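You operate a simulated robot arm through the tools that you are given. There is no shell and no other tool. Be economical: measure what you need, move in short steps, check, and stop when the job is done.

You are at the controls of a simulated two-armed robot. One attempt, no reset.

## Task
Hold the carton on the top of the paper-covered bench steady with one hand and put the short wooden block from the top of the paper-covered bench in it with the other.
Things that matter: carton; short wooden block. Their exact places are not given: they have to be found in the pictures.

Only the result counts: the job must be done as asked and must still hold three seconds after the hand-in. Knocking over, shifting, dropping, spilling or breaking anything else fails it.

## Robot
Two 7-joint arms with two-finger parallel grippers on one trunk, on a base that drives. Base frame: it is fixed to the floor where the robot stands at the start and does not move with it; the origin is under the middle of the robot, x ahead of it, y to its left, z up; the surface under the hand at the start is at about z = 0.902. Units: m, degrees, N and s.
The left shoulder is at the start at [0.02, 0.113, 1.272], the right one opposite. With the tool pointing down near the work surface each hand reaches from about 0.22 to 0.6 m from the robot's upright axis, wherever it stands, measured 20 degrees to its own side. Places, roughly: carton [2, -0.25, 1]; short wooden block (9x5x4 cm) [0.5, 0, 0.9]. Payload 1.57 kg a hand.
Tool frame (each hand has its own): the origin (TCP) lies between the finger pads and is the grasp point; the fingertips stand 0.03 m ahead of it; z points along the fingers, y is the line along which they close. Largest opening 0.08 m; finger width 0.017, thickness 0.012; the body of the gripper, 0.04 by 0.082 m, starts 0.08 m behind the TCP.
Orientation is told as [roll, pitch, yaw] about the base's x, y, z axes, in that order, counted from this pose: with the fingers straight down and closing along the base's y, the tool's x points along the base's -x, its y along +y and its z along -z.

## Interface
- The arms move only by the tool step_arm. It takes "left_rows", "right_rows" or both (then of equal length, played together; a hand with none holds still); each is a list of rows, each an object of numbers (a shift or turn left out is 0, a gripper value left out holds the last): "x", "y", "z": the shift along the base's x, y, z in m; "wx", "wy", "wz": the turn, a rotation vector about the base's x, y, z in degrees. In form: [{"x": .., "y": .., "z": .., "wx": .., "wy": .., "wz": ..}, ...]. A call has 1 to 20 rows; each row shifts and turns the commanded pose from where the row before left it. "left_jaw" and "right_jaw" are, for a hand that has rows, the gripper command, from -1 (fully open) to 1 (shut), values between in proportion, set as the call begins (left out, the last holds). A row lasts 0.2 s, in which the tool goes at most 0.05 m and 8.6 degrees; a call with a longer step from one row to the next is refused whole, and so is a gripper value outside its range. A pose out of reach is approached as far as the arm can. The call stops where the force on the tool passes 40 N (or 10 N more than at its start, if that is more) or the arm is blocked; 0.2 s more then pass. Each finger travels about 0.045 m/s and halts on what it meets, pressing with about 20 N; the grip force reading is that of the motor and also rises with nothing between the fingers. The clock runs only during rows and for 0.2 s after the last one: add rows that do not move to give the fingers time. It gives the time, the measured TCP pose, the force on the tool (base axes), the opening and the grip force at its end, in the units of the frame above (readings bear some noise), with the torque about the TCP (base axes, N m) and any sound that the robot's microphone picked up, and new pictures: "pictures" is both (left out), scene, wrist or none (wrist: the cameras of the hands that moved).
- Cameras (640 x 400 px; columns grow to the right, rows downward): "scene" is now at [0.0948, -0.0008, 1.3904]; the picture's right is [-0.01, -1.00, 0.00], its down [-0.65, 0.01, -0.76] and it looks along [0.76, -0.01, -0.65] (base axes); focal length 296 px, centre (320, 200). "left" rides on the left gripper at [0.072, 0.007, -0.122] in its tool frame; the picture's right is [-0.09, 1.00, 0.00], its down [-0.84, -0.08, -0.54] and it looks along [-0.54, -0.05, 0.84] (tool axes); focal length 238 px, centre (320, 200). "right" rides on the right gripper at [0.072, -0.007, -0.122] in its tool frame; the picture's right is [0.09, 1.00, 0.00], its down [-0.84, 0.08, -0.54] and it looks along [-0.54, 0.05, 0.84] (tool axes); focal length 238 px, centre (320, 200).
- slide_trunk(by): slides the trunk up (or, below 0, down) by that many m; the arms and the scene camera ride with it, the base frame stays. It gives what a move gives, with no picture.
- steer(legs): drives the robot by 1 to 6 legs, each [ahead, left, turn to the left] in m, m and degrees, along the robot's own axes; the way and the turn of a leg run together, so that a leg with both is an arc; at most 1.5 m and 180 degrees a leg. The arms and the cameras ride along, it lands a little off, and it stops where it bumps. It gives what a move gives, and a new picture of the scene camera.
- aim_head(pan, tilt): turns the head with the scene camera to pan (to the left, within 80 degrees either way) and tilt (down, from -29 to 69), counted from straight ahead of the robot. It gives what a move gives, and a new picture of the scene camera.
- locate(camera, pixels): for up to 12 pixels [column, row] of the newest picture of that camera ("zoom" is the newest enlarged one), the place [x, y, z] in the base frame of the surface seen there, good to about 0.003 m. No time passes.
- enlarge(camera, box): a new picture of the part [left, top, right, bottom] of that camera's present view, enlarged. No time passes.
- sign_off(): hands the job in; it is judged then, once.

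Keep the steps short. Do not move on a guess: measure, check each grasp and each placing, and mend mistakes. In all there are 80 turns and 260 pictures (those below and enlarged ones count). Leave the grippers open and the arms clear of the work at the hand-in unless told otherwise, and finish with a single line.

The tools are called by a JSON object that holds its "name" and its "arguments". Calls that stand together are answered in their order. step_arm: Moves the arms, as the interface text tells. Its arguments: {"type":"object","properties":{"left_rows":{"type":"array"},"left_jaw":{"type":"number"},"right_rows":{"type":"array"},"right_jaw":{"type":"number"},"pictures":{"type":"string","enum":["both","scene","wrist","none"]}},"required":[]} The other tools are called the same way: slide_trunk (by) slides the trunk up or down; steer (legs) drives the base; aim_head (pan, tilt) turns the head that bears the scene camera; locate (camera, pixels) gives the place of the surface under pixels of a picture; enlarge (camera, box) takes an enlarged picture of a part of a camera's view; sign_off () hands the job in.

At the start:

```text
t: 0.0
left_eef_pos: [0.5008, 0.2058, 1.13]
left_orientation: [0.0, 0.0, 0.1]
left_wrist_force: [-0.5, 0.3, -0.1]
left_torque: [-0.03, 0.0, 0.01]
left_finger_gap: 0.0798
left_finger_force: 0.0
right_eef_pos: [0.4406, -0.1414, 1.1255]
right_orientation: [0.0, 0.1, 0.0]
right_wrist_force: [0.9, 0.0, 0.0]
right_torque: [0.01, -0.01, 0.01]
right_finger_gap: 0.0798
right_finger_force: 0.0
trunk travel left (down, up): [-0.325, 0.245]
robot x, y, heading: [-0.0003, 0.0014, -0.1]
head pan, tilt: [-0.8, 40.6]
```

scene: 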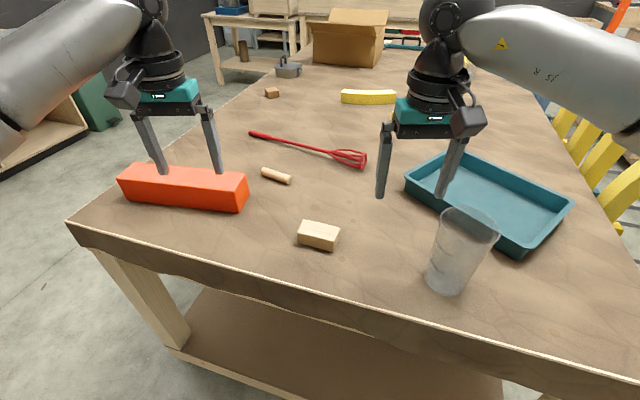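
right: 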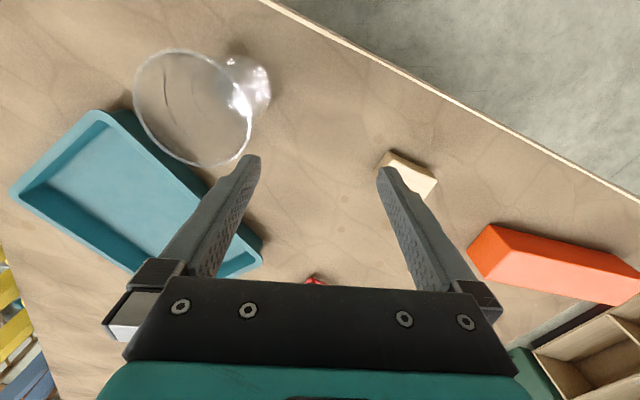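
left: 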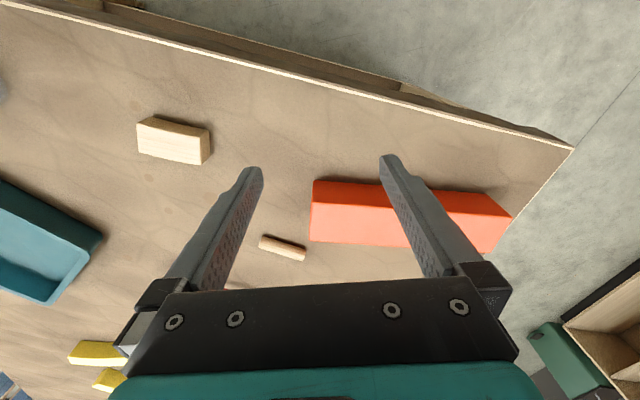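

I see the block near (319,236), the carton near (348,40), and the bench edges. I'll measure these first.

{"name": "locate", "arguments": {"camera": "scene", "pixels": [[300, 224], [340, 232], [318, 228], [314, 246], [348, 45], [312, 60], [375, 65], [70, 222], [300, 285], [203, 20], [290, 70], [560, 200]]}}

{"name": "enlarge", "arguments": {"camera": "scene", "box": [180, 0, 480, 190]}}

{"name": "enlarge", "arguments": {"camera": "scene", "box": [270, 200, 370, 270]}}

```text
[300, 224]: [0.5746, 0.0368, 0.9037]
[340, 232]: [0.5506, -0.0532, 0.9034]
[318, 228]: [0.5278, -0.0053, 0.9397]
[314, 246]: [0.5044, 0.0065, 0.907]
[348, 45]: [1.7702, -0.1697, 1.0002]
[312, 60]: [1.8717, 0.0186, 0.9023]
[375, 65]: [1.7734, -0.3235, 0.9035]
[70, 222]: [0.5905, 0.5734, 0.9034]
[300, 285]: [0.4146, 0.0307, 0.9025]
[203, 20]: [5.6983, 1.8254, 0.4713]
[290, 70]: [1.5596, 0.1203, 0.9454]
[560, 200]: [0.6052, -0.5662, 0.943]
```

```text
2.11 times, centred on (330, 95) of scene
```

zoom: 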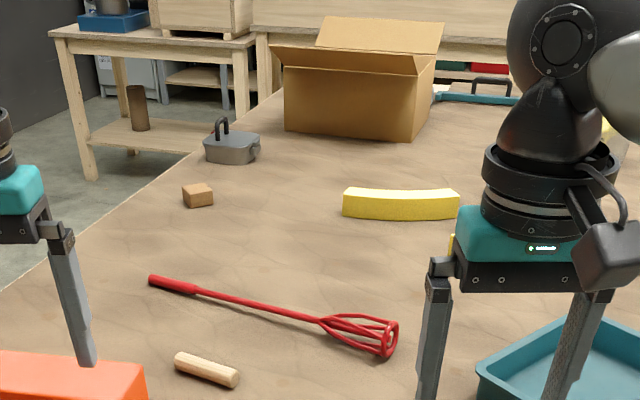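

```text
5.71 times, centred on (320, 235) of scene
```

zoom: 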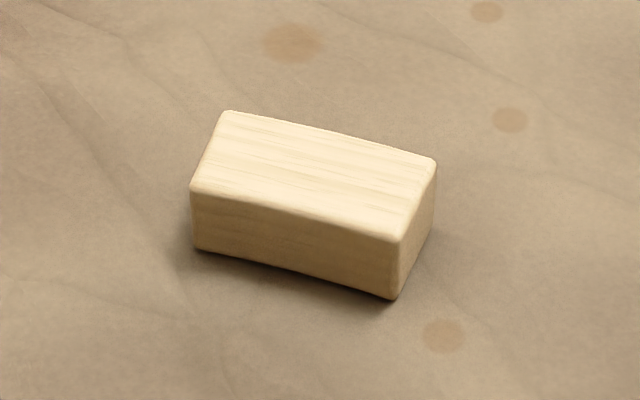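

{"name": "locate", "arguments": {"camera": "zoom", "pixels": [[230, 118], [428, 163], [395, 232], [198, 186], [315, 175], [300, 255]]}}

{"name": "locate", "arguments": {"camera": "scene", "pixels": [[76, 222], [200, 137], [240, 107], [272, 85], [200, 263], [400, 310], [500, 345], [600, 380], [620, 230], [308, 45], [384, 45], [440, 70]]}}

```text
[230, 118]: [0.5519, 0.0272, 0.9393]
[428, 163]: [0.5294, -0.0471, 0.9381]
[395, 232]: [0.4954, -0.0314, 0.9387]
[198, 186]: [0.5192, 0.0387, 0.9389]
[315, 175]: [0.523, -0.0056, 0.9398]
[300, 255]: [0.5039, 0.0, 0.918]
```

```text
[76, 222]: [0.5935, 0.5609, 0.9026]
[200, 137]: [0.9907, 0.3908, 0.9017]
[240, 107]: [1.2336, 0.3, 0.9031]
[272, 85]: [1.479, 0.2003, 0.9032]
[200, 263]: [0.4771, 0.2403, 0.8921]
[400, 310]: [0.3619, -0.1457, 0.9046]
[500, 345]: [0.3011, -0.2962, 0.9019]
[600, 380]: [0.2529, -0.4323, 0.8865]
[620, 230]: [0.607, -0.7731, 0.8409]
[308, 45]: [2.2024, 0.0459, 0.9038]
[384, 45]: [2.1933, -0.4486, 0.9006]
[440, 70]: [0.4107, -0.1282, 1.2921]
```

The block's top is centred near (0.524,-0.003), with its top at z 0.939 and its short side at about 162° in the base frame. I'll move the right hand above it and yaw 72°.

{"name": "step_arm", "arguments": {"right_rows": [{"x": 0.0093, "y": 0.0153, "wz": 8.02}, {"x": 0.0093, "y": 0.0153, "wz": 8.02}, {"x": 0.0093, "y": 0.0153, "wz": 8.02}, {"x": 0.0093, "y": 0.0153, "wz": 8.02}, {"x": 0.0093, "y": 0.0153, "wz": 8.02}, {"x": 0.0093, "y": 0.0153, "wz": 8.02}, {"x": 0.0093, "y": 0.0153, "wz": 8.02}, {"x": 0.0093, "y": 0.0153, "wz": 8.02}, {"x": 0.0093, "y": 0.0153, "wz": 8.02}, {"z": -0.04}, {"z": -0.04}, {}], "right_jaw": -1}}

```text
t: 2.6
left_eef_pos: [0.5006, 0.2074, 1.1295]
left_orientation: [0.0, 0.1, 0.1]
left_wrist_force: [-0.6, 0.0, -0.4]
left_torque: [0.02, -0.03, 0.0]
left_finger_gap: 0.0801
left_finger_force: 0.1
right_eef_pos: [0.4884, -0.0557, 1.0475]
right_orientation: [0.0, 0.0, 44.1]
right_wrist_force: [-0.2, -0.8, -0.5]
right_torque: [0.0, 0.02, -0.04]
right_finger_gap: 0.0801
right_finger_force: 0.1
right hand out of reach, approached as far as the arm can: row 6, 7, 8, 9
trunk travel left (down, up): [-0.325, 0.245]
robot x, y, heading: [-0.0035, 0.0012, 0.1]
head pan, tilt: [-0.8, 40.6]
```

scene: 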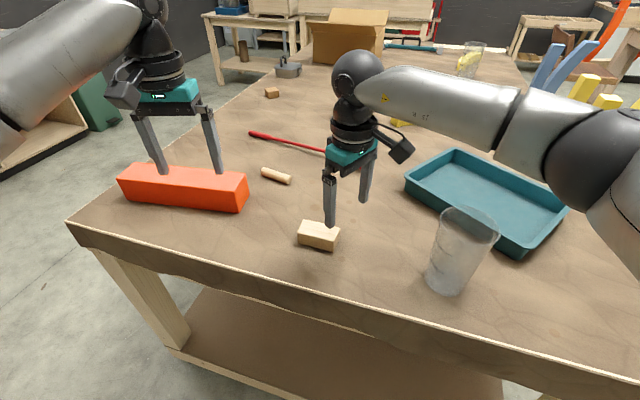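
right: 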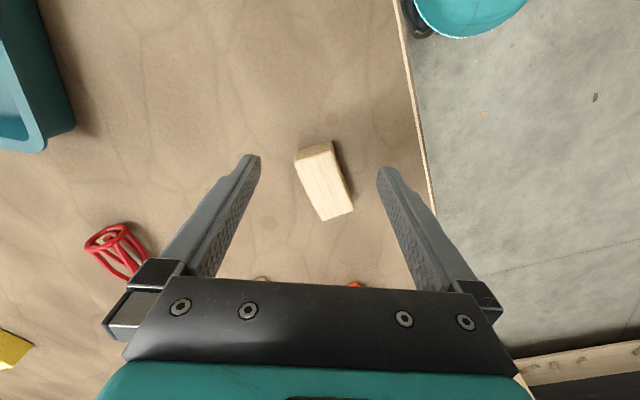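

The right wrist hit its limit at 44° yaw. The left hand should turn more freely that way, so I'll move the right hand back.

{"name": "step_arm", "arguments": {"right_rows": [{"z": 0.04, "x": -0.01, "y": -0.02, "wz": -8}, {"z": 0.04, "x": -0.01, "y": -0.03, "wz": -8}, {"x": -0.01, "y": -0.04, "wz": -8}, {"x": -0.01, "y": -0.04, "wz": -8}, {"wz": -8, "y": -0.02}, {}], "pictures": "none"}}

{"name": "aim_head", "arguments": {"pan": 50, "tilt": 25}}

```text
refused: row 2 steps farther than a row can; nothing moved
```

```text
t: 3.8
left_eef_pos: [0.5027, 0.2055, 1.1298]
left_orientation: [0.0, 0.0, 0.1]
left_wrist_force: [0.6, 0.3, -0.3]
left_torque: [0.02, 0.02, -0.01]
left_finger_gap: 0.08
left_finger_force: 0.1
right_eef_pos: [0.4888, -0.0553, 1.0469]
right_orientation: [0.0, 0.0, 44.0]
right_wrist_force: [-0.1, 0.5, -0.5]
right_torque: [0.0, 0.0, 0.01]
right_finger_gap: 0.0798
right_finger_force: 0.1
trunk travel left (down, up): [-0.325, 0.245]
robot x, y, heading: [-0.0041, -0.0026, 0.2]
head pan, tilt: [50.0, 25.0]
```

scene: 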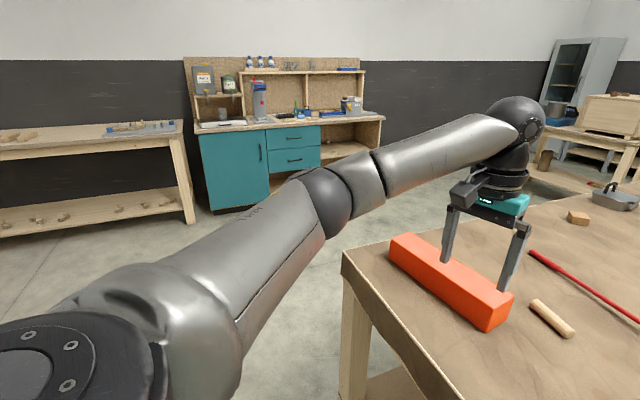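

The left side looks open. I'll retreat the right hand in smaller steps and measure the furniture there.

{"name": "step_arm", "arguments": {"right_rows": [{"z": 0.03, "x": -0.01, "y": -0.02, "wz": -8}, {"z": 0.03, "x": -0.01, "y": -0.03, "wz": -8}, {"x": -0.01, "y": -0.04, "wz": -8}, {"x": -0.01, "y": -0.04, "wz": -8}, {"wz": -8, "y": -0.03}, {}], "pictures": "none"}}

{"name": "locate", "arguments": {"camera": "scene", "pixels": [[190, 222], [220, 210], [320, 165], [380, 180], [380, 120], [530, 165], [560, 125], [345, 258], [560, 190], [310, 230], [545, 180]]}}

```text
t: 5.2
left_eef_pos: [0.5011, 0.2062, 1.1298]
left_orientation: [-0.1, 0.0, 0.1]
left_wrist_force: [0.1, -0.7, 0.7]
left_torque: [0.04, 0.01, -0.03]
left_finger_gap: 0.0802
left_finger_force: 0.1
right_eef_pos: [0.4489, -0.2164, 1.1079]
right_orientation: [0.0, 0.0, 3.9]
right_wrist_force: [0.2, -0.1, 0.0]
right_torque: [0.01, 0.02, 0.0]
right_finger_gap: 0.0803
right_finger_force: 0.1
trunk travel left (down, up): [-0.325, 0.245]
robot x, y, heading: [0.002, 0.0007, -0.1]
head pan, tilt: [50.0, 25.0]
```

```text
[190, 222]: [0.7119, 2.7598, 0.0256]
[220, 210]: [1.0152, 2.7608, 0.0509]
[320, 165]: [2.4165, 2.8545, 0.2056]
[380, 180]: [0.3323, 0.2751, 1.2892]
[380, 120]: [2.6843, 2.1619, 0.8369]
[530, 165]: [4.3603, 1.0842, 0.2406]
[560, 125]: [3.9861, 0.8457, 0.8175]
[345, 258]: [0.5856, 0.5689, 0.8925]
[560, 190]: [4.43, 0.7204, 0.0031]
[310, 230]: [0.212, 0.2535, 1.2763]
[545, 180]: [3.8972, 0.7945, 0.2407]
```

There's lots of free floor on the left. Next I'll move the left hand over the block with yaw +72 and re-aim the head.

{"name": "step_arm", "arguments": {"left_rows": [{"x": 0.0026, "y": -0.0232, "wz": 8.02}, {"x": 0.0026, "y": -0.0232, "wz": 8.02}, {"x": 0.0026, "y": -0.0232, "wz": 8.02}, {"x": 0.0026, "y": -0.0232, "wz": 8.02}, {"x": 0.0026, "y": -0.0232, "wz": 8.02}, {"x": 0.0026, "y": -0.0232, "wz": 8.02}, {"x": 0.0026, "y": -0.0232, "wz": 8.02}, {"x": 0.0026, "y": -0.0232, "wz": 8.02}, {"x": 0.0026, "y": -0.0232, "wz": 8.02}, {"z": -0.04}, {"z": -0.04}, {}], "left_jaw": -1, "pictures": "wrist"}}

{"name": "aim_head", "arguments": {"pan": 0, "tilt": 40}}

```text
t: 7.8
left_eef_pos: [0.523, -0.0033, 1.0478]
left_orientation: [0.0, 0.0, 72.3]
left_wrist_force: [0.2, -0.7, 0.1]
left_torque: [-0.05, -0.03, 0.01]
left_finger_gap: 0.0799
left_finger_force: 0.0
right_eef_pos: [0.4479, -0.2159, 1.1079]
right_orientation: [0.0, 0.0, 4.0]
right_wrist_force: [-0.3, -0.2, 0.3]
right_torque: [0.01, -0.03, -0.04]
right_finger_gap: 0.0799
right_finger_force: 0.0
trunk travel left (down, up): [-0.325, 0.245]
robot x, y, heading: [0.0027, -0.0034, 0.2]
head pan, tilt: [50.0, 25.0]
```

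left: 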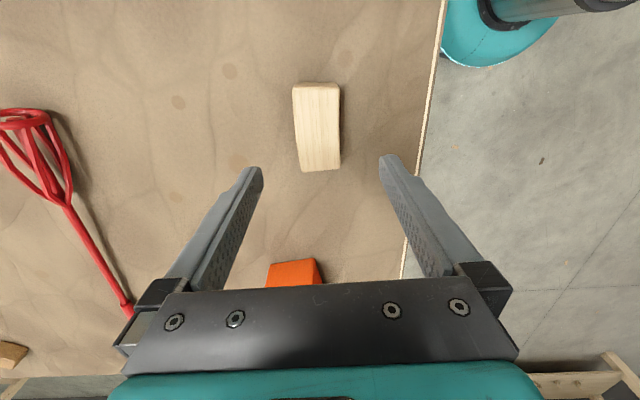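

```text
t: 9.0
left_eef_pos: [0.5231, -0.0029, 1.0486]
left_orientation: [0.0, 0.0, 72.3]
left_wrist_force: [0.0, -0.1, 0.4]
left_torque: [-0.06, -0.04, 0.0]
left_finger_gap: 0.08
left_finger_force: 0.1
right_eef_pos: [0.4487, -0.2179, 1.1071]
right_orientation: [0.0, 0.0, 3.9]
right_wrist_force: [-0.4, -0.4, 0.1]
right_torque: [-0.01, -0.01, 0.0]
right_finger_gap: 0.0801
right_finger_force: 0.1
trunk travel left (down, up): [-0.325, 0.245]
robot x, y, heading: [0.0005, -0.0037, 0.1]
head pan, tilt: [0.0, 40.0]
```

scene: 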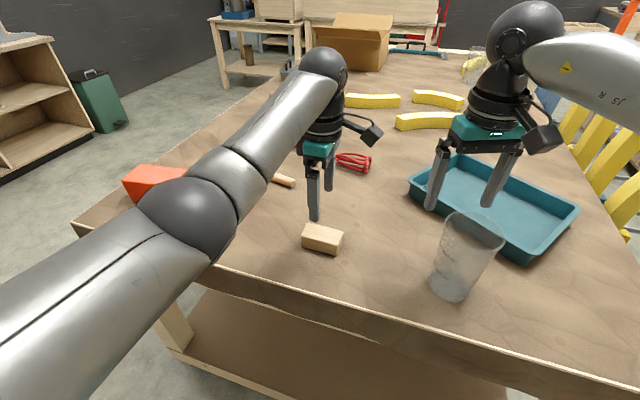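

I'll check where the block is in the left wrist picture, at its top corners.

{"name": "locate", "arguments": {"camera": "left", "pixels": [[296, 90], [337, 88], [338, 165], [303, 167], [319, 128]]}}

{"name": "step_arm", "arguments": {"left_rows": [{"z": -0.03}, {"z": -0.02}, {}], "pictures": "wrist"}}

```text
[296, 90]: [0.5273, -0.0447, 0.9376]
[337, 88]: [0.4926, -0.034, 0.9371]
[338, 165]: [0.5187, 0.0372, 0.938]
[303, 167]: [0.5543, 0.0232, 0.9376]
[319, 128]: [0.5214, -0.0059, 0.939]
```

```text
t: 9.8
left_eef_pos: [0.5251, -0.0042, 0.9999]
left_orientation: [0.0, 0.0, 72.3]
left_wrist_force: [-0.3, -0.1, 0.1]
left_torque: [0.02, 0.01, -0.01]
left_finger_gap: 0.0801
left_finger_force: 0.0
right_eef_pos: [0.4485, -0.2169, 1.1066]
right_orientation: [-0.1, 0.0, 4.1]
right_wrist_force: [0.0, -0.1, 0.3]
right_torque: [0.0, -0.03, -0.05]
right_finger_gap: 0.08
right_finger_force: 0.0
trunk travel left (down, up): [-0.325, 0.245]
robot x, y, heading: [0.0004, -0.0013, -0.1]
head pan, tilt: [0.0, 40.0]
```

left: 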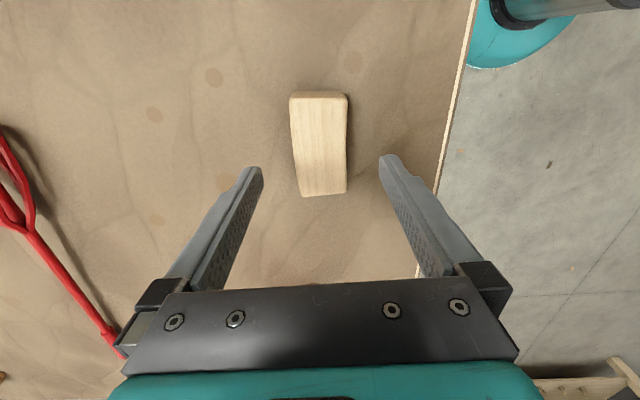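

The block is centred at (0.523,-0.004), in line with the tool. I'll go down to TCP z 0.937 and close.

{"name": "step_arm", "arguments": {"left_rows": [{"z": -0.02}, {"z": -0.02}, {"z": -0.013}, {"z": -0.01}, {}], "pictures": "wrist"}}

{"name": "step_arm", "arguments": {"left_rows": [{}, {}, {}, {}, {}], "left_jaw": 1, "pictures": "wrist"}}

{"name": "step_arm", "arguments": {"left_rows": [{"z": 0.03}, {"z": 0.05}, {"z": 0.05}, {"z": 0.05}, {"z": 0.02}, {}]}}

```text
t: 11.0
left_eef_pos: [0.5251, -0.003, 0.9379]
left_orientation: [0.0, 0.0, 72.2]
left_wrist_force: [0.1, 0.3, 0.5]
left_torque: [-0.02, -0.02, 0.01]
left_finger_gap: 0.0799
left_finger_force: 0.1
right_eef_pos: [0.4495, -0.2172, 1.1072]
right_orientation: [0.0, 0.0, 4.0]
right_wrist_force: [0.1, 0.0, -0.1]
right_torque: [0.04, 0.01, -0.02]
right_finger_gap: 0.08
right_finger_force: 0.1
trunk travel left (down, up): [-0.325, 0.245]
robot x, y, heading: [-0.002, 0.0001, 0.0]
head pan, tilt: [0.0, 40.0]
```

left: 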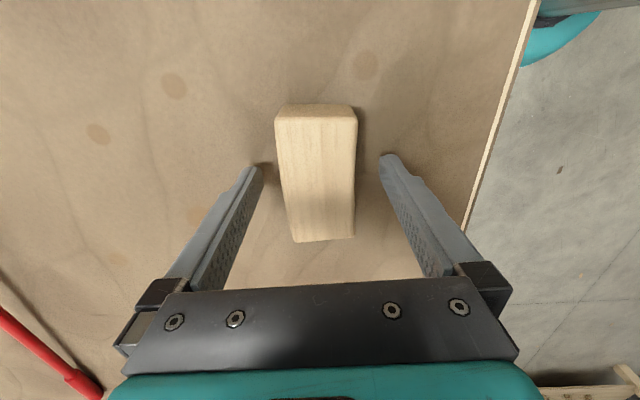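

```text
t: 12.2
left_eef_pos: [0.5244, -0.0029, 0.9379]
left_orientation: [-0.1, 0.0, 72.3]
left_wrist_force: [0.3, -0.1, 0.0]
left_torque: [-0.01, 0.0, -0.01]
left_finger_gap: 0.0452
left_finger_force: 20.1
right_eef_pos: [0.4481, -0.2168, 1.1077]
right_orientation: [0.0, 0.0, 4.0]
right_wrist_force: [0.2, -1.3, 0.4]
right_torque: [-0.01, 0.02, -0.01]
right_finger_gap: 0.0801
right_finger_force: 0.0
trunk travel left (down, up): [-0.325, 0.245]
robot x, y, heading: [-0.0004, -0.0045, 0.0]
head pan, tilt: [0.0, 40.0]
```

left: 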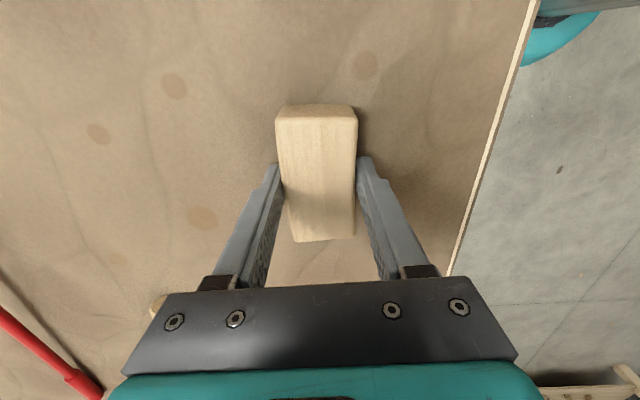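

```text
t: 13.6
left_eef_pos: [0.528, -0.0051, 1.137]
left_orientation: [0.0, 0.0, 72.2]
left_wrist_force: [0.4, -0.9, -0.8]
left_torque: [-0.02, -0.03, 0.05]
left_finger_gap: 0.0455
left_finger_force: 20.2
right_eef_pos: [0.4479, -0.2154, 1.1086]
right_orientation: [0.0, -0.1, 3.9]
right_wrist_force: [-0.3, -0.8, -0.4]
right_torque: [0.0, 0.01, 0.0]
right_finger_gap: 0.0802
right_finger_force: 0.1
trunk travel left (down, up): [-0.325, 0.245]
robot x, y, heading: [-0.0002, -0.0019, -0.0]
head pan, tilt: [0.0, 40.0]
```

scene: 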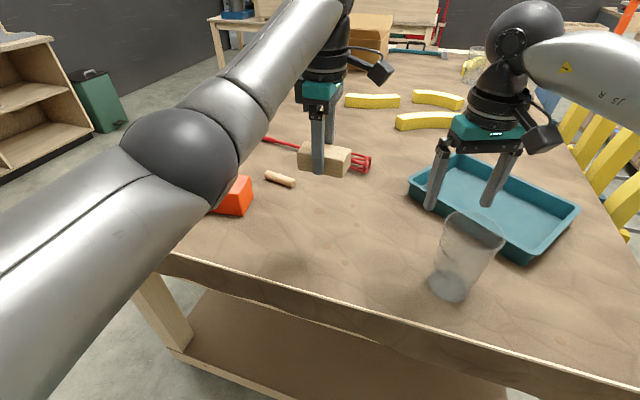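
left: 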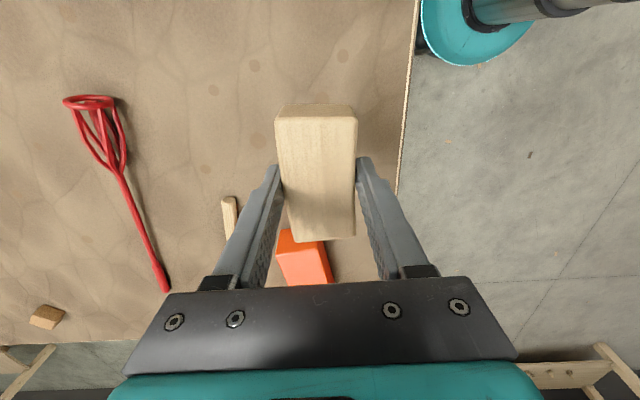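

The block is held (gap 0.045). Before driving around the left side I'll measure the shelf and bin visible there.

{"name": "locate", "arguments": {"camera": "scene", "pixels": [[90, 130], [10, 175], [105, 128], [126, 122], [225, 85], [50, 40], [5, 230]]}}

{"name": "steer", "arguments": {"legs": [[-0.45, 0, 0]]}}

{"name": "aim_head", "arguments": {"pan": 60, "tilt": 25}}

```text
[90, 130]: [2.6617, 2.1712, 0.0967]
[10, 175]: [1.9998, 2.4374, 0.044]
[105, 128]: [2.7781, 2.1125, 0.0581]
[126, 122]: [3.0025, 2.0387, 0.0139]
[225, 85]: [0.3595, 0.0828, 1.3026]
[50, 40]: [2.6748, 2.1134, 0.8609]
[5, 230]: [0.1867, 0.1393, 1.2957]
```

```text
t: 16.3
left_eef_pos: [0.0778, -0.0049, 1.1352]
left_orientation: [-0.1, 0.0, 72.6]
left_wrist_force: [-0.9, -0.2, -0.5]
left_torque: [0.01, -0.03, 0.0]
left_finger_gap: 0.0453
left_finger_force: 20.0
right_eef_pos: [-0.0006, -0.2152, 1.1066]
right_orientation: [0.0, 0.0, 4.4]
right_wrist_force: [-1.2, 0.4, 0.4]
right_torque: [0.01, 0.01, -0.01]
right_finger_gap: 0.0801
right_finger_force: 0.3
trunk travel left (down, up): [-0.325, 0.245]
robot x, y, heading: [-0.4489, -0.0029, 0.0]
head pan, tilt: [0.0, 40.0]
```

scene: 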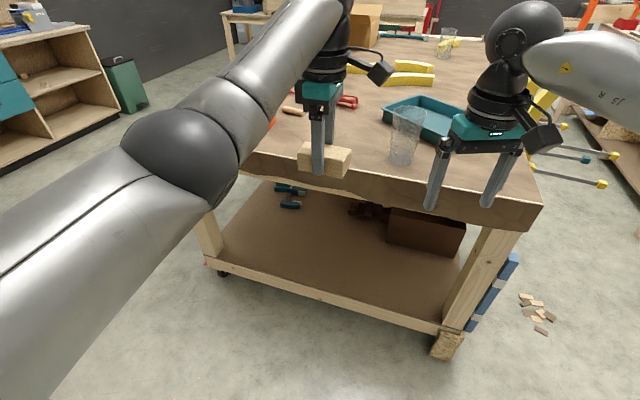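

```text
t: 17.6
left_eef_pos: [0.0773, -0.0049, 1.1342]
left_orientation: [-0.1, 0.0, 72.7]
left_wrist_force: [0.3, -0.5, -1.2]
left_torque: [0.01, 0.0, -0.01]
left_finger_gap: 0.0451
left_finger_force: 19.8
right_eef_pos: [-0.0016, -0.2154, 1.1072]
right_orientation: [0.0, 0.0, 4.4]
right_wrist_force: [1.2, -1.0, -0.6]
right_torque: [0.01, 0.01, -0.02]
right_finger_gap: 0.0801
right_finger_force: 0.1
trunk travel left (down, up): [-0.325, 0.245]
robot x, y, heading: [-0.4503, 0.0003, 0.5]
head pan, tilt: [60.0, 25.0]
```

scene: 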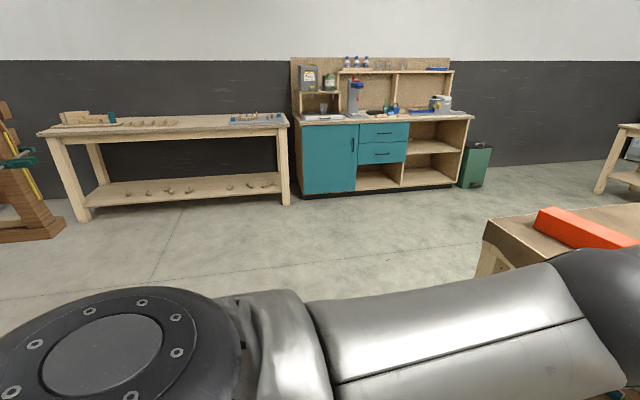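

The floor is clear. I'll drive left 1.2 m, ahead 2.6 m, then turn right 112° to face the carton.

{"name": "steer", "arguments": {"legs": [[0, 1.2, 0], [1.3, 0, 0], [1.25, 0, 0], [0, 0, -112]]}}

{"name": "aim_head", "arguments": {"pan": 0, "tilt": 30}}

```text
t: 40.0
left_eef_pos: [1.8778, 0.6936, 1.1355]
left_orientation: [-0.1, 0.0, -37.7]
left_wrist_force: [-0.7, 0.7, -0.8]
left_torque: [0.01, 0.01, 0.02]
left_finger_gap: 0.0449
left_finger_force: 20.3
right_eef_pos: [1.708, 0.8401, 1.1081]
right_orientation: [0.0, 0.0, -105.9]
right_wrist_force: [-0.1, -0.1, -0.2]
right_torque: [0.0, 0.02, 0.0]
right_finger_gap: 0.0799
right_finger_force: 0.1
trunk travel left (down, up): [-0.325, 0.245]
robot x, y, heading: [2.0662, 1.1862, -110.0]
head pan, tilt: [60.0, 25.0]
```

scene: 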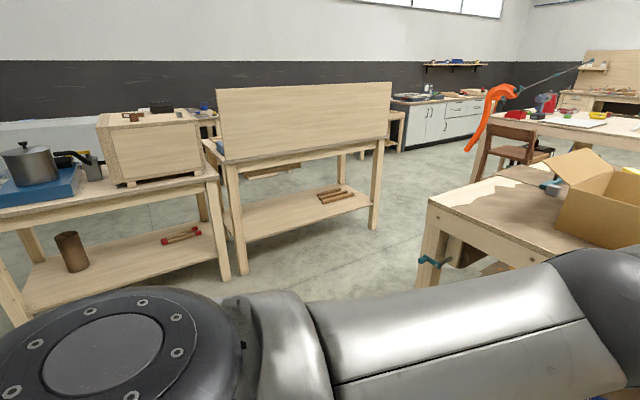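

```text
t: 41.3
left_eef_pos: [1.8794, 0.6943, 1.136]
left_orientation: [0.0, 0.0, -37.7]
left_wrist_force: [-0.3, -0.2, -0.7]
left_torque: [0.0, -0.02, -0.03]
left_finger_gap: 0.0451
left_finger_force: 19.8
right_eef_pos: [1.7079, 0.8406, 1.1075]
right_orientation: [0.0, 0.0, -105.9]
right_wrist_force: [0.0, 0.3, -0.3]
right_torque: [-0.02, 0.0, 0.01]
right_finger_gap: 0.0802
right_finger_force: 0.1
trunk travel left (down, up): [-0.325, 0.245]
robot x, y, heading: [2.0616, 1.1877, -110.0]
head pan, tilt: [0.0, 30.0]
```

scene: 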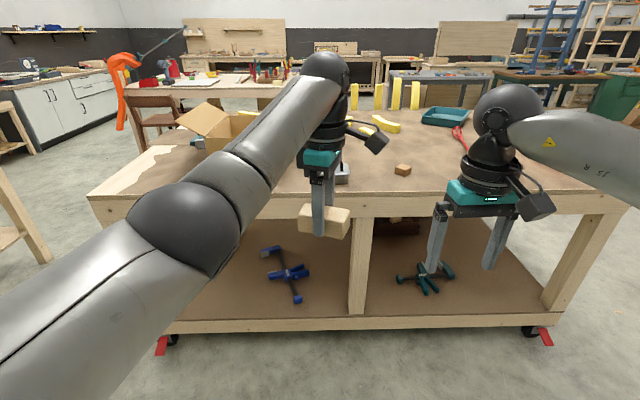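

The left arm hides the carton. I'll raise the trunk and move the left hand to the robot's left for a clear view.

{"name": "slide_trunk", "arguments": {"by": 0.2}}

{"name": "steer", "arguments": {"legs": [[0, 0.4, -2]]}}

{"name": "step_arm", "arguments": {"left_rows": [{"x": 0.04, "y": -0.015}, {"x": 0.04, "y": -0.015}, {"x": 0.04, "y": -0.015}, {"x": 0.04, "y": -0.015}, {"x": 0.04, "y": -0.015}, {}], "pictures": "scene"}}

```text
t: 43.5
left_eef_pos: [1.8801, 0.6922, 1.3346]
left_orientation: [-0.1, 0.0, -37.6]
left_wrist_force: [-0.1, 0.5, 0.3]
left_torque: [0.01, -0.03, 0.02]
left_finger_gap: 0.0451
left_finger_force: 19.7
right_eef_pos: [1.7071, 0.8393, 1.3076]
right_orientation: [0.0, 0.0, -105.9]
right_wrist_force: [0.1, 0.7, 0.4]
right_torque: [0.01, -0.02, -0.02]
right_finger_gap: 0.0804
right_finger_force: 0.1
trunk travel left (down, up): [-0.525, 0.045]
robot x, y, heading: [2.0647, 1.187, -110.2]
head pan, tilt: [0.0, 30.0]
```

```text
t: 46.0
left_eef_pos: [2.2223, 0.5614, 1.3349]
left_orientation: [0.0, 0.0, -40.0]
left_wrist_force: [0.3, 0.4, -0.3]
left_torque: [0.04, 0.01, -0.01]
left_finger_gap: 0.0448
left_finger_force: 19.8
right_eef_pos: [2.0581, 0.7131, 1.3067]
right_orientation: [0.0, 0.1, -108.3]
right_wrist_force: [-1.1, 0.0, -0.1]
right_torque: [0.0, -0.01, 0.01]
right_finger_gap: 0.0803
right_finger_force: 0.1
trunk travel left (down, up): [-0.525, 0.045]
robot x, y, heading: [2.4287, 1.0458, -112.1]
head pan, tilt: [0.0, 30.0]
```

scene: 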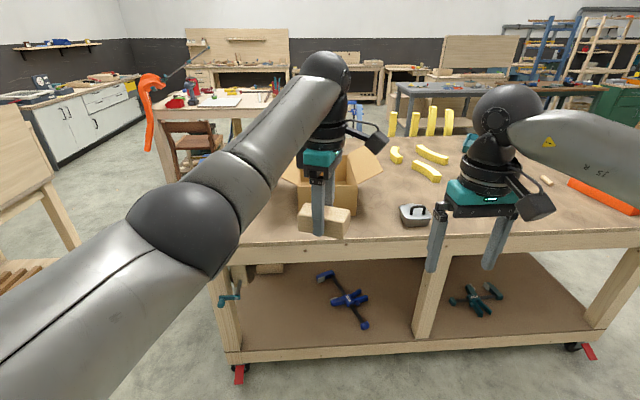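

```text
t: 47.4
left_eef_pos: [2.4227, 0.4862, 1.3348]
left_orientation: [0.1, 0.0, -40.0]
left_wrist_force: [0.3, -0.2, -1.0]
left_torque: [-0.02, -0.01, 0.01]
left_finger_gap: 0.0449
left_finger_force: 20.7
right_eef_pos: [2.0571, 0.7152, 1.306]
right_orientation: [0.0, 0.1, -108.2]
right_wrist_force: [-0.8, 0.2, 0.5]
right_torque: [0.01, -0.03, 0.01]
right_finger_gap: 0.0801
right_finger_force: 0.1
trunk travel left (down, up): [-0.525, 0.045]
robot x, y, heading: [2.4275, 1.0467, -112.0]
head pan, tilt: [0.0, 30.0]
```

scene: 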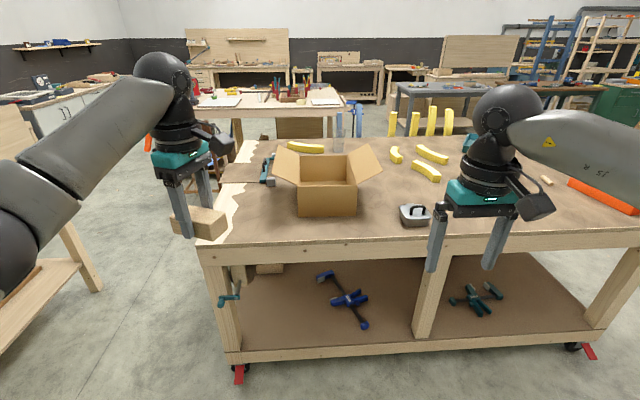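

Now the carton is in clear view. I'll enlarge it to measure it.

{"name": "enlarge", "arguments": {"camera": "scene", "box": [250, 130, 400, 240]}}

{"name": "locate", "arguments": {"camera": "scene", "pixels": [[298, 190], [357, 191], [300, 214], [356, 214], [300, 158], [347, 155], [274, 179], [380, 176], [326, 185], [326, 168], [326, 240], [209, 246]]}}

```text
3.64 times, centred on (325, 185) of scene
```

zoom: 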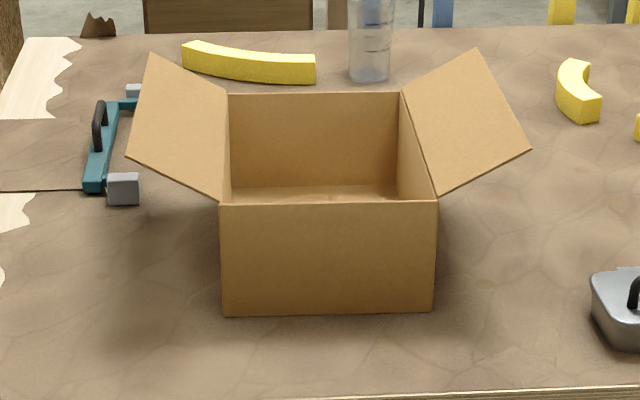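

```text
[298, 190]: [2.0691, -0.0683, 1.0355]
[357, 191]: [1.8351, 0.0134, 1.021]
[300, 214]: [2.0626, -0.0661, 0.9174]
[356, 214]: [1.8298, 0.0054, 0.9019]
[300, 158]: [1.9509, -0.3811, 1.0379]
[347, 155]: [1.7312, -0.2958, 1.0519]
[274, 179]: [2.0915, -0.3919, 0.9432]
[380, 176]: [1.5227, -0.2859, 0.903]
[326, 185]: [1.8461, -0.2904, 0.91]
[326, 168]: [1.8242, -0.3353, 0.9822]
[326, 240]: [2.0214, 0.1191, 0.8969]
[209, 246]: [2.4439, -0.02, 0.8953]
```

The carton is about 0.245 wide and 0.33 deep, with its rim at z≈1.035 and a front wall that has no flap. I'll look down to see the base and how near it can come to the bench.

{"name": "aim_head", "arguments": {"pan": 0, "tilt": 69}}

{"name": "locate", "arguments": {"camera": "scene", "pixels": [[320, 395], [320, 360], [320, 300], [320, 200], [320, 250], [250, 390], [400, 390]]}}

```text
t: 48.4
left_eef_pos: [2.423, 0.4852, 1.335]
left_orientation: [0.0, 0.0, -40.1]
left_wrist_force: [1.2, -0.1, -1.1]
left_torque: [-0.02, -0.03, -0.03]
left_finger_gap: 0.045
left_finger_force: 19.9
right_eef_pos: [2.0567, 0.7141, 1.3075]
right_orientation: [0.1, 0.0, -108.2]
right_wrist_force: [0.5, 0.1, 0.6]
right_torque: [0.01, 0.03, 0.01]
right_finger_gap: 0.0799
right_finger_force: 0.0
trunk travel left (down, up): [-0.525, 0.045]
robot x, y, heading: [2.4314, 1.0473, -112.3]
head pan, tilt: [0.0, 68.8]
```

scene: 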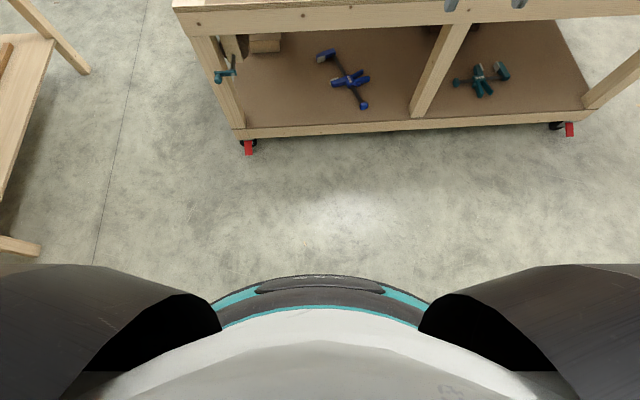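

```text
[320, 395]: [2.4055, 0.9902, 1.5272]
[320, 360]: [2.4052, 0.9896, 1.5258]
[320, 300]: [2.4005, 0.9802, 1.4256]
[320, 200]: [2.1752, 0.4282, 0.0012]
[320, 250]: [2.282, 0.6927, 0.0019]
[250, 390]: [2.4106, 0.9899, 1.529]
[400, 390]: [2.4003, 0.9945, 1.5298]
```

{"name": "locate", "arguments": {"camera": "scene", "pixels": [[320, 277], [320, 272], [320, 290], [240, 290], [400, 290], [320, 135], [320, 126], [320, 18], [440, 120], [450, 60], [247, 150], [190, 25]]}}

```text
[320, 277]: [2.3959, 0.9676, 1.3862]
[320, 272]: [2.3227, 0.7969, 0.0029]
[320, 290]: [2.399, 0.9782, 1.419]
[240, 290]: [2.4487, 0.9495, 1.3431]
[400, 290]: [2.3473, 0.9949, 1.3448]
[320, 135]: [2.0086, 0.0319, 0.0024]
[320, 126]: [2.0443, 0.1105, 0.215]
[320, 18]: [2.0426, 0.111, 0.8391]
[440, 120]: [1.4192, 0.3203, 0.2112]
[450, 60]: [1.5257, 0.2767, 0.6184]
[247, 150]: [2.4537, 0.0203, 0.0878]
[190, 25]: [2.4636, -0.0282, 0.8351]
```

The base stays within 0.27 m of the axis and the bench face is straight. I'll square up to heading -108.5° and come most of the way in.

{"name": "steer", "arguments": {"legs": [[0, 0, 3.7], [0.58, -0.11, 0]]}}

{"name": "aim_head", "arguments": {"pan": 0, "tilt": 50}}

```text
t: 52.2
left_eef_pos: [2.1626, -0.0274, 1.3351]
left_orientation: [0.1, 0.1, -36.8]
left_wrist_force: [-0.4, -0.3, -1.4]
left_torque: [-0.01, 0.0, 0.0]
left_finger_gap: 0.0448
left_finger_force: 19.7
right_eef_pos: [1.7856, 0.1791, 1.307]
right_orientation: [0.0, 0.0, -105.0]
right_wrist_force: [-0.1, 0.2, -0.9]
right_torque: [-0.02, -0.01, -0.01]
right_finger_gap: 0.0801
right_finger_force: 0.0
trunk travel left (down, up): [-0.525, 0.045]
robot x, y, heading: [2.1356, 0.5315, -109.0]
head pan, tilt: [0.0, 68.8]
```

scene: 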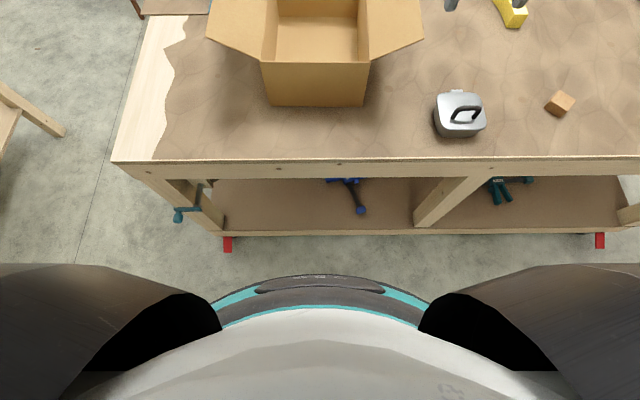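

```text
t: 53.0
left_eef_pos: [2.1632, -0.0267, 1.3347]
left_orientation: [0.0, -0.1, -36.7]
left_wrist_force: [0.4, 0.3, -1.3]
left_torque: [0.01, -0.01, -0.03]
left_finger_gap: 0.0451
left_finger_force: 20.3
right_eef_pos: [1.7854, 0.1801, 1.308]
right_orientation: [0.0, 0.1, -105.0]
right_wrist_force: [0.5, 0.1, -1.5]
right_torque: [0.0, 0.02, 0.02]
right_finger_gap: 0.0798
right_finger_force: 0.1
trunk travel left (down, up): [-0.525, 0.045]
robot x, y, heading: [2.1371, 0.5321, -109.1]
head pan, tilt: [0.0, 50.0]
```

scene: 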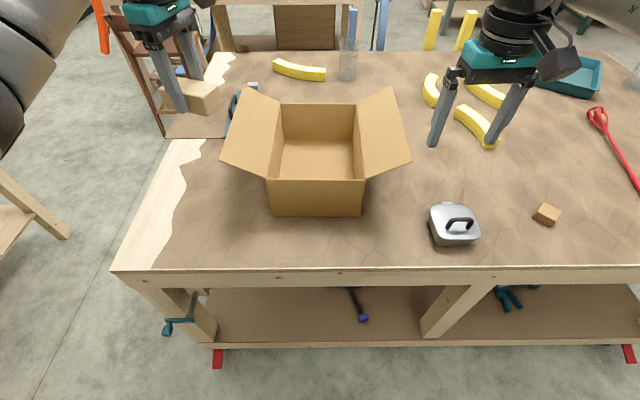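

Good view. I'll measure the carton again from here, then drive the rest.

{"name": "locate", "arguments": {"camera": "scene", "pixels": [[270, 184], [364, 184], [275, 214], [359, 214], [281, 105], [354, 104], [316, 184], [316, 160], [224, 160], [410, 158], [243, 90], [330, 270]]}}

{"name": "steer", "arguments": {"legs": [[0.08, 0, 0.5]]}}

```text
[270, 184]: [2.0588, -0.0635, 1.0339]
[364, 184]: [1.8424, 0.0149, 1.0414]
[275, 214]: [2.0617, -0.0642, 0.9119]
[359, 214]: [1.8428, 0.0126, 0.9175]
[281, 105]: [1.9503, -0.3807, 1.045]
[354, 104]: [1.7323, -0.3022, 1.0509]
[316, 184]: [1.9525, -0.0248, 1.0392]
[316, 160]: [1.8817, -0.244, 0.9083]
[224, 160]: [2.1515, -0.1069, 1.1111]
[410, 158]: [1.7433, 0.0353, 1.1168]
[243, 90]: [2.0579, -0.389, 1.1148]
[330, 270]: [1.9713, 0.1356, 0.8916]
```

```text
t: 54.1
left_eef_pos: [2.1398, -0.1035, 1.335]
left_orientation: [0.0, 0.0, -36.2]
left_wrist_force: [0.0, -0.2, -1.1]
left_torque: [0.04, -0.02, 0.02]
left_finger_gap: 0.0451
left_finger_force: 20.0
right_eef_pos: [1.7621, 0.1011, 1.3067]
right_orientation: [-0.1, 0.0, -104.5]
right_wrist_force: [0.5, -0.7, 0.2]
right_torque: [0.02, -0.02, -0.01]
right_finger_gap: 0.0802
right_finger_force: 0.1
trunk travel left (down, up): [-0.525, 0.045]
robot x, y, heading: [2.1106, 0.4566, -108.8]
head pan, tilt: [0.0, 50.0]
```

scene: 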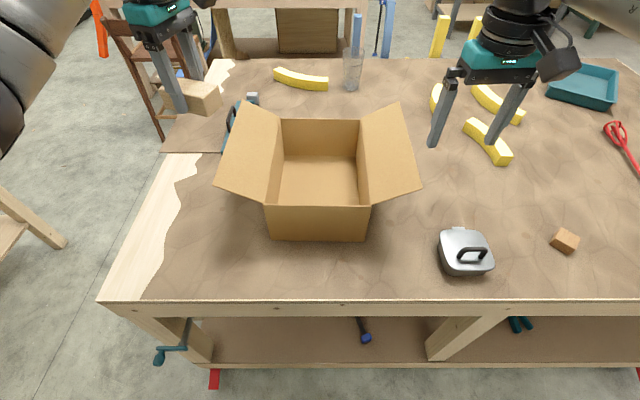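

The carton is square ahead with its rim at z≈1.038. I'll turn the right hand 95° clockwise so its fingers straddle the front wall near its right corner, staying high for now. At the same time the left hand will turn so its camera points away from the right hand.

{"name": "step_arm", "arguments": {"right_rows": [{"x": 0.0107, "y": -0.0088, "wz": -7.9}, {"x": 0.0107, "y": -0.0088, "wz": -7.9}, {"x": 0.0107, "y": -0.0088, "wz": -7.9}, {"x": 0.0107, "y": -0.0088, "wz": -7.9}, {"x": 0.0107, "y": -0.0088, "wz": -7.9}, {"x": 0.0107, "y": -0.0088, "wz": -7.9}, {"x": 0.0107, "y": -0.0088, "wz": -7.9}, {"x": 0.0107, "y": -0.0088, "wz": -7.9}, {"x": 0.0107, "y": -0.0088, "wz": -7.9}, {"x": 0.0107, "y": -0.0088, "wz": -7.9}, {"x": 0.0107, "y": -0.0088, "wz": -7.9}, {"x": 0.0107, "y": -0.0088, "wz": -7.9}, {}], "left_rows": [{"wz": -8}, {"wz": -8}, {"wz": -8}, {"wz": -8}, {"wz": -8}, {"wz": -8}, {"wz": -8}, {"wz": -8}, {"wz": -8}, {"wz": -8}, {"wz": -8}, {"wz": -8}, {}]}}

```text
t: 56.9
left_eef_pos: [2.1416, -0.1031, 1.3347]
left_orientation: [0.0, 0.0, -132.5]
left_wrist_force: [-0.5, 0.7, -0.6]
left_torque: [0.03, -0.03, -0.01]
left_finger_gap: 0.045
left_finger_force: 20.9
right_eef_pos: [1.8909, -0.005, 1.3082]
right_orientation: [0.0, 0.0, 160.6]
right_wrist_force: [-0.4, -0.7, 0.3]
right_torque: [0.02, 0.02, 0.0]
right_finger_gap: 0.0799
right_finger_force: 0.0
trunk travel left (down, up): [-0.525, 0.045]
robot x, y, heading: [2.1094, 0.4544, -108.7]
head pan, tilt: [0.0, 50.0]
```

scene: 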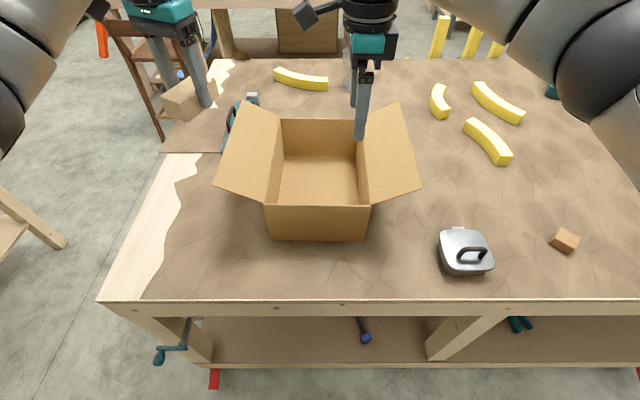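
right: 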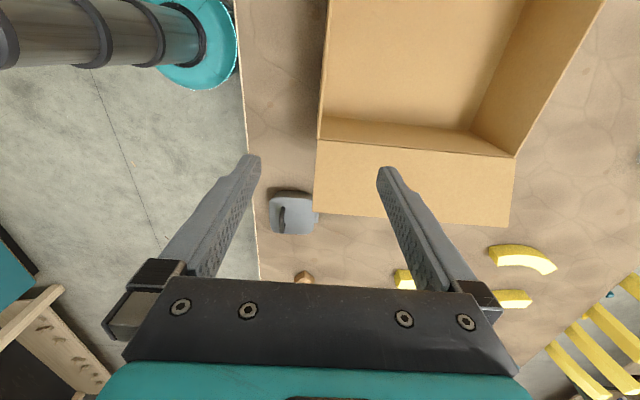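
left: 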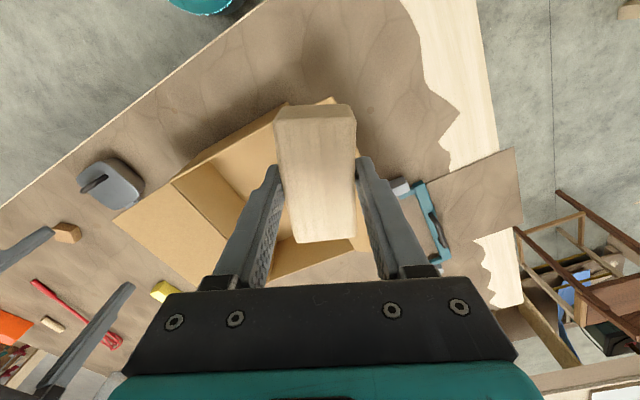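

Both hands turned fine. Next I'll move the left hand, with the block, over the carton's opening while staying high.

{"name": "step_arm", "arguments": {"left_rows": [{"x": -0.033, "y": -0.0067}, {"x": -0.033, "y": -0.0067}, {"x": -0.033, "y": -0.0067}, {"x": -0.033, "y": -0.0067}, {"x": -0.033, "y": -0.0067}, {"x": -0.033, "y": -0.0067}, {}]}}

```text
t: 58.5
left_eef_pos: [1.9866, -0.0983, 1.3268]
left_orientation: [0.0, 0.0, -132.4]
left_wrist_force: [-0.6, -0.6, -1.2]
left_torque: [0.01, -0.01, 0.03]
left_finger_gap: 0.0448
left_finger_force: 20.0
left hand out of reach, approached as far as the arm can: row 4, 5, 6
right_eef_pos: [1.891, -0.0049, 1.3081]
right_orientation: [0.0, 0.0, 160.7]
right_wrist_force: [-0.4, 0.5, 0.2]
right_torque: [-0.01, -0.01, 0.0]
right_finger_gap: 0.0803
right_finger_force: 0.1
trunk travel left (down, up): [-0.525, 0.045]
robot x, y, heading: [2.1099, 0.4618, -108.6]
head pan, tilt: [0.0, 50.0]
```

scene: 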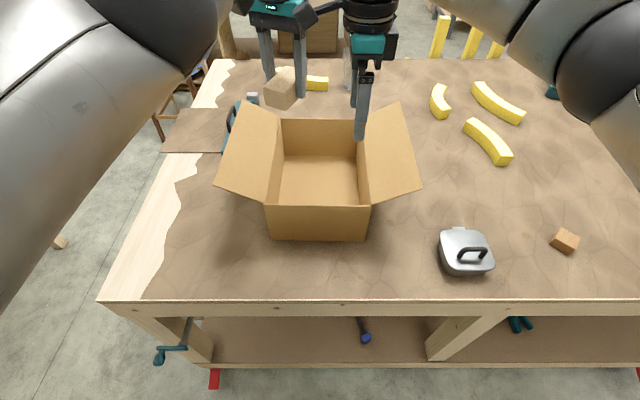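
left: 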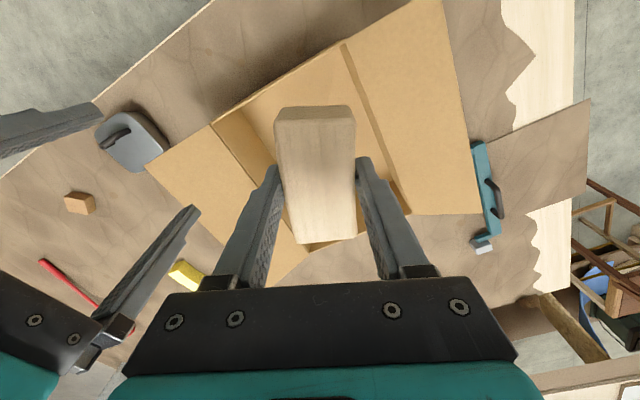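

The left hand stops at about 0.57 m ahead, so I'd like to come a few cm closer. The right wrist picture shows the base disc near (210,60), so I'll measure its clearance to the bench edge.

{"name": "locate", "arguments": {"camera": "right", "pixels": [[234, 50], [225, 70], [200, 87], [230, 20], [215, 60], [240, 60], [247, 120]]}}

{"name": "locate", "arguments": {"camera": "left", "pixels": [[347, 42], [440, 5], [408, 205], [212, 128]]}}

```text
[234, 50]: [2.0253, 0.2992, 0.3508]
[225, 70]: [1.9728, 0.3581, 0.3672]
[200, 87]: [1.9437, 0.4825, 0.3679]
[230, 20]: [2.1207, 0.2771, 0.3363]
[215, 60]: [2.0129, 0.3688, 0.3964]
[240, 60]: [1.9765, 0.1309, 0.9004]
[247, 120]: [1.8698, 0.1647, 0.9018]
```

```text
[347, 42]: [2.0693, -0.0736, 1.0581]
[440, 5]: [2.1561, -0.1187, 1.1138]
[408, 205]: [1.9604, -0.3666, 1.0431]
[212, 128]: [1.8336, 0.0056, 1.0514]
```

The base disc's front is 0.17 m from the bench edge, so 0.06 m more is safe.

{"name": "steer", "arguments": {"legs": [[0.06, 0, 0]]}}

```text
t: 59.5
left_eef_pos: [1.9654, -0.1585, 1.3236]
left_orientation: [0.0, 0.1, -132.4]
left_wrist_force: [0.2, -1.1, -0.7]
left_torque: [0.04, -0.01, 0.0]
left_finger_gap: 0.045
left_finger_force: 19.6
right_eef_pos: [1.8709, -0.0638, 1.3069]
right_orientation: [-0.2, 0.0, 160.7]
right_wrist_force: [-0.9, -0.3, -0.4]
right_torque: [0.02, -0.04, 0.0]
right_finger_gap: 0.0799
right_finger_force: 0.1
trunk travel left (down, up): [-0.525, 0.045]
robot x, y, heading: [2.091, 0.3994, -108.8]
head pan, tilt: [0.0, 50.0]
```

scene: 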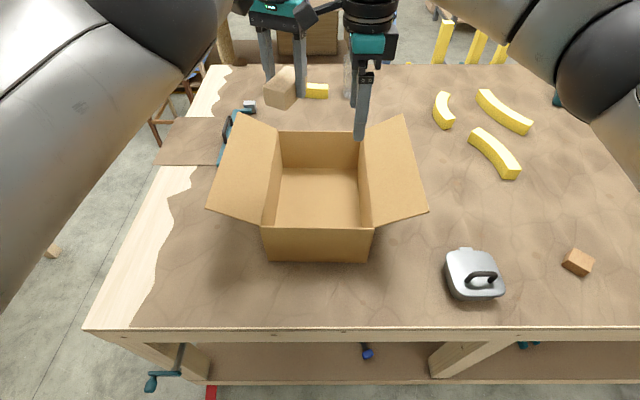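

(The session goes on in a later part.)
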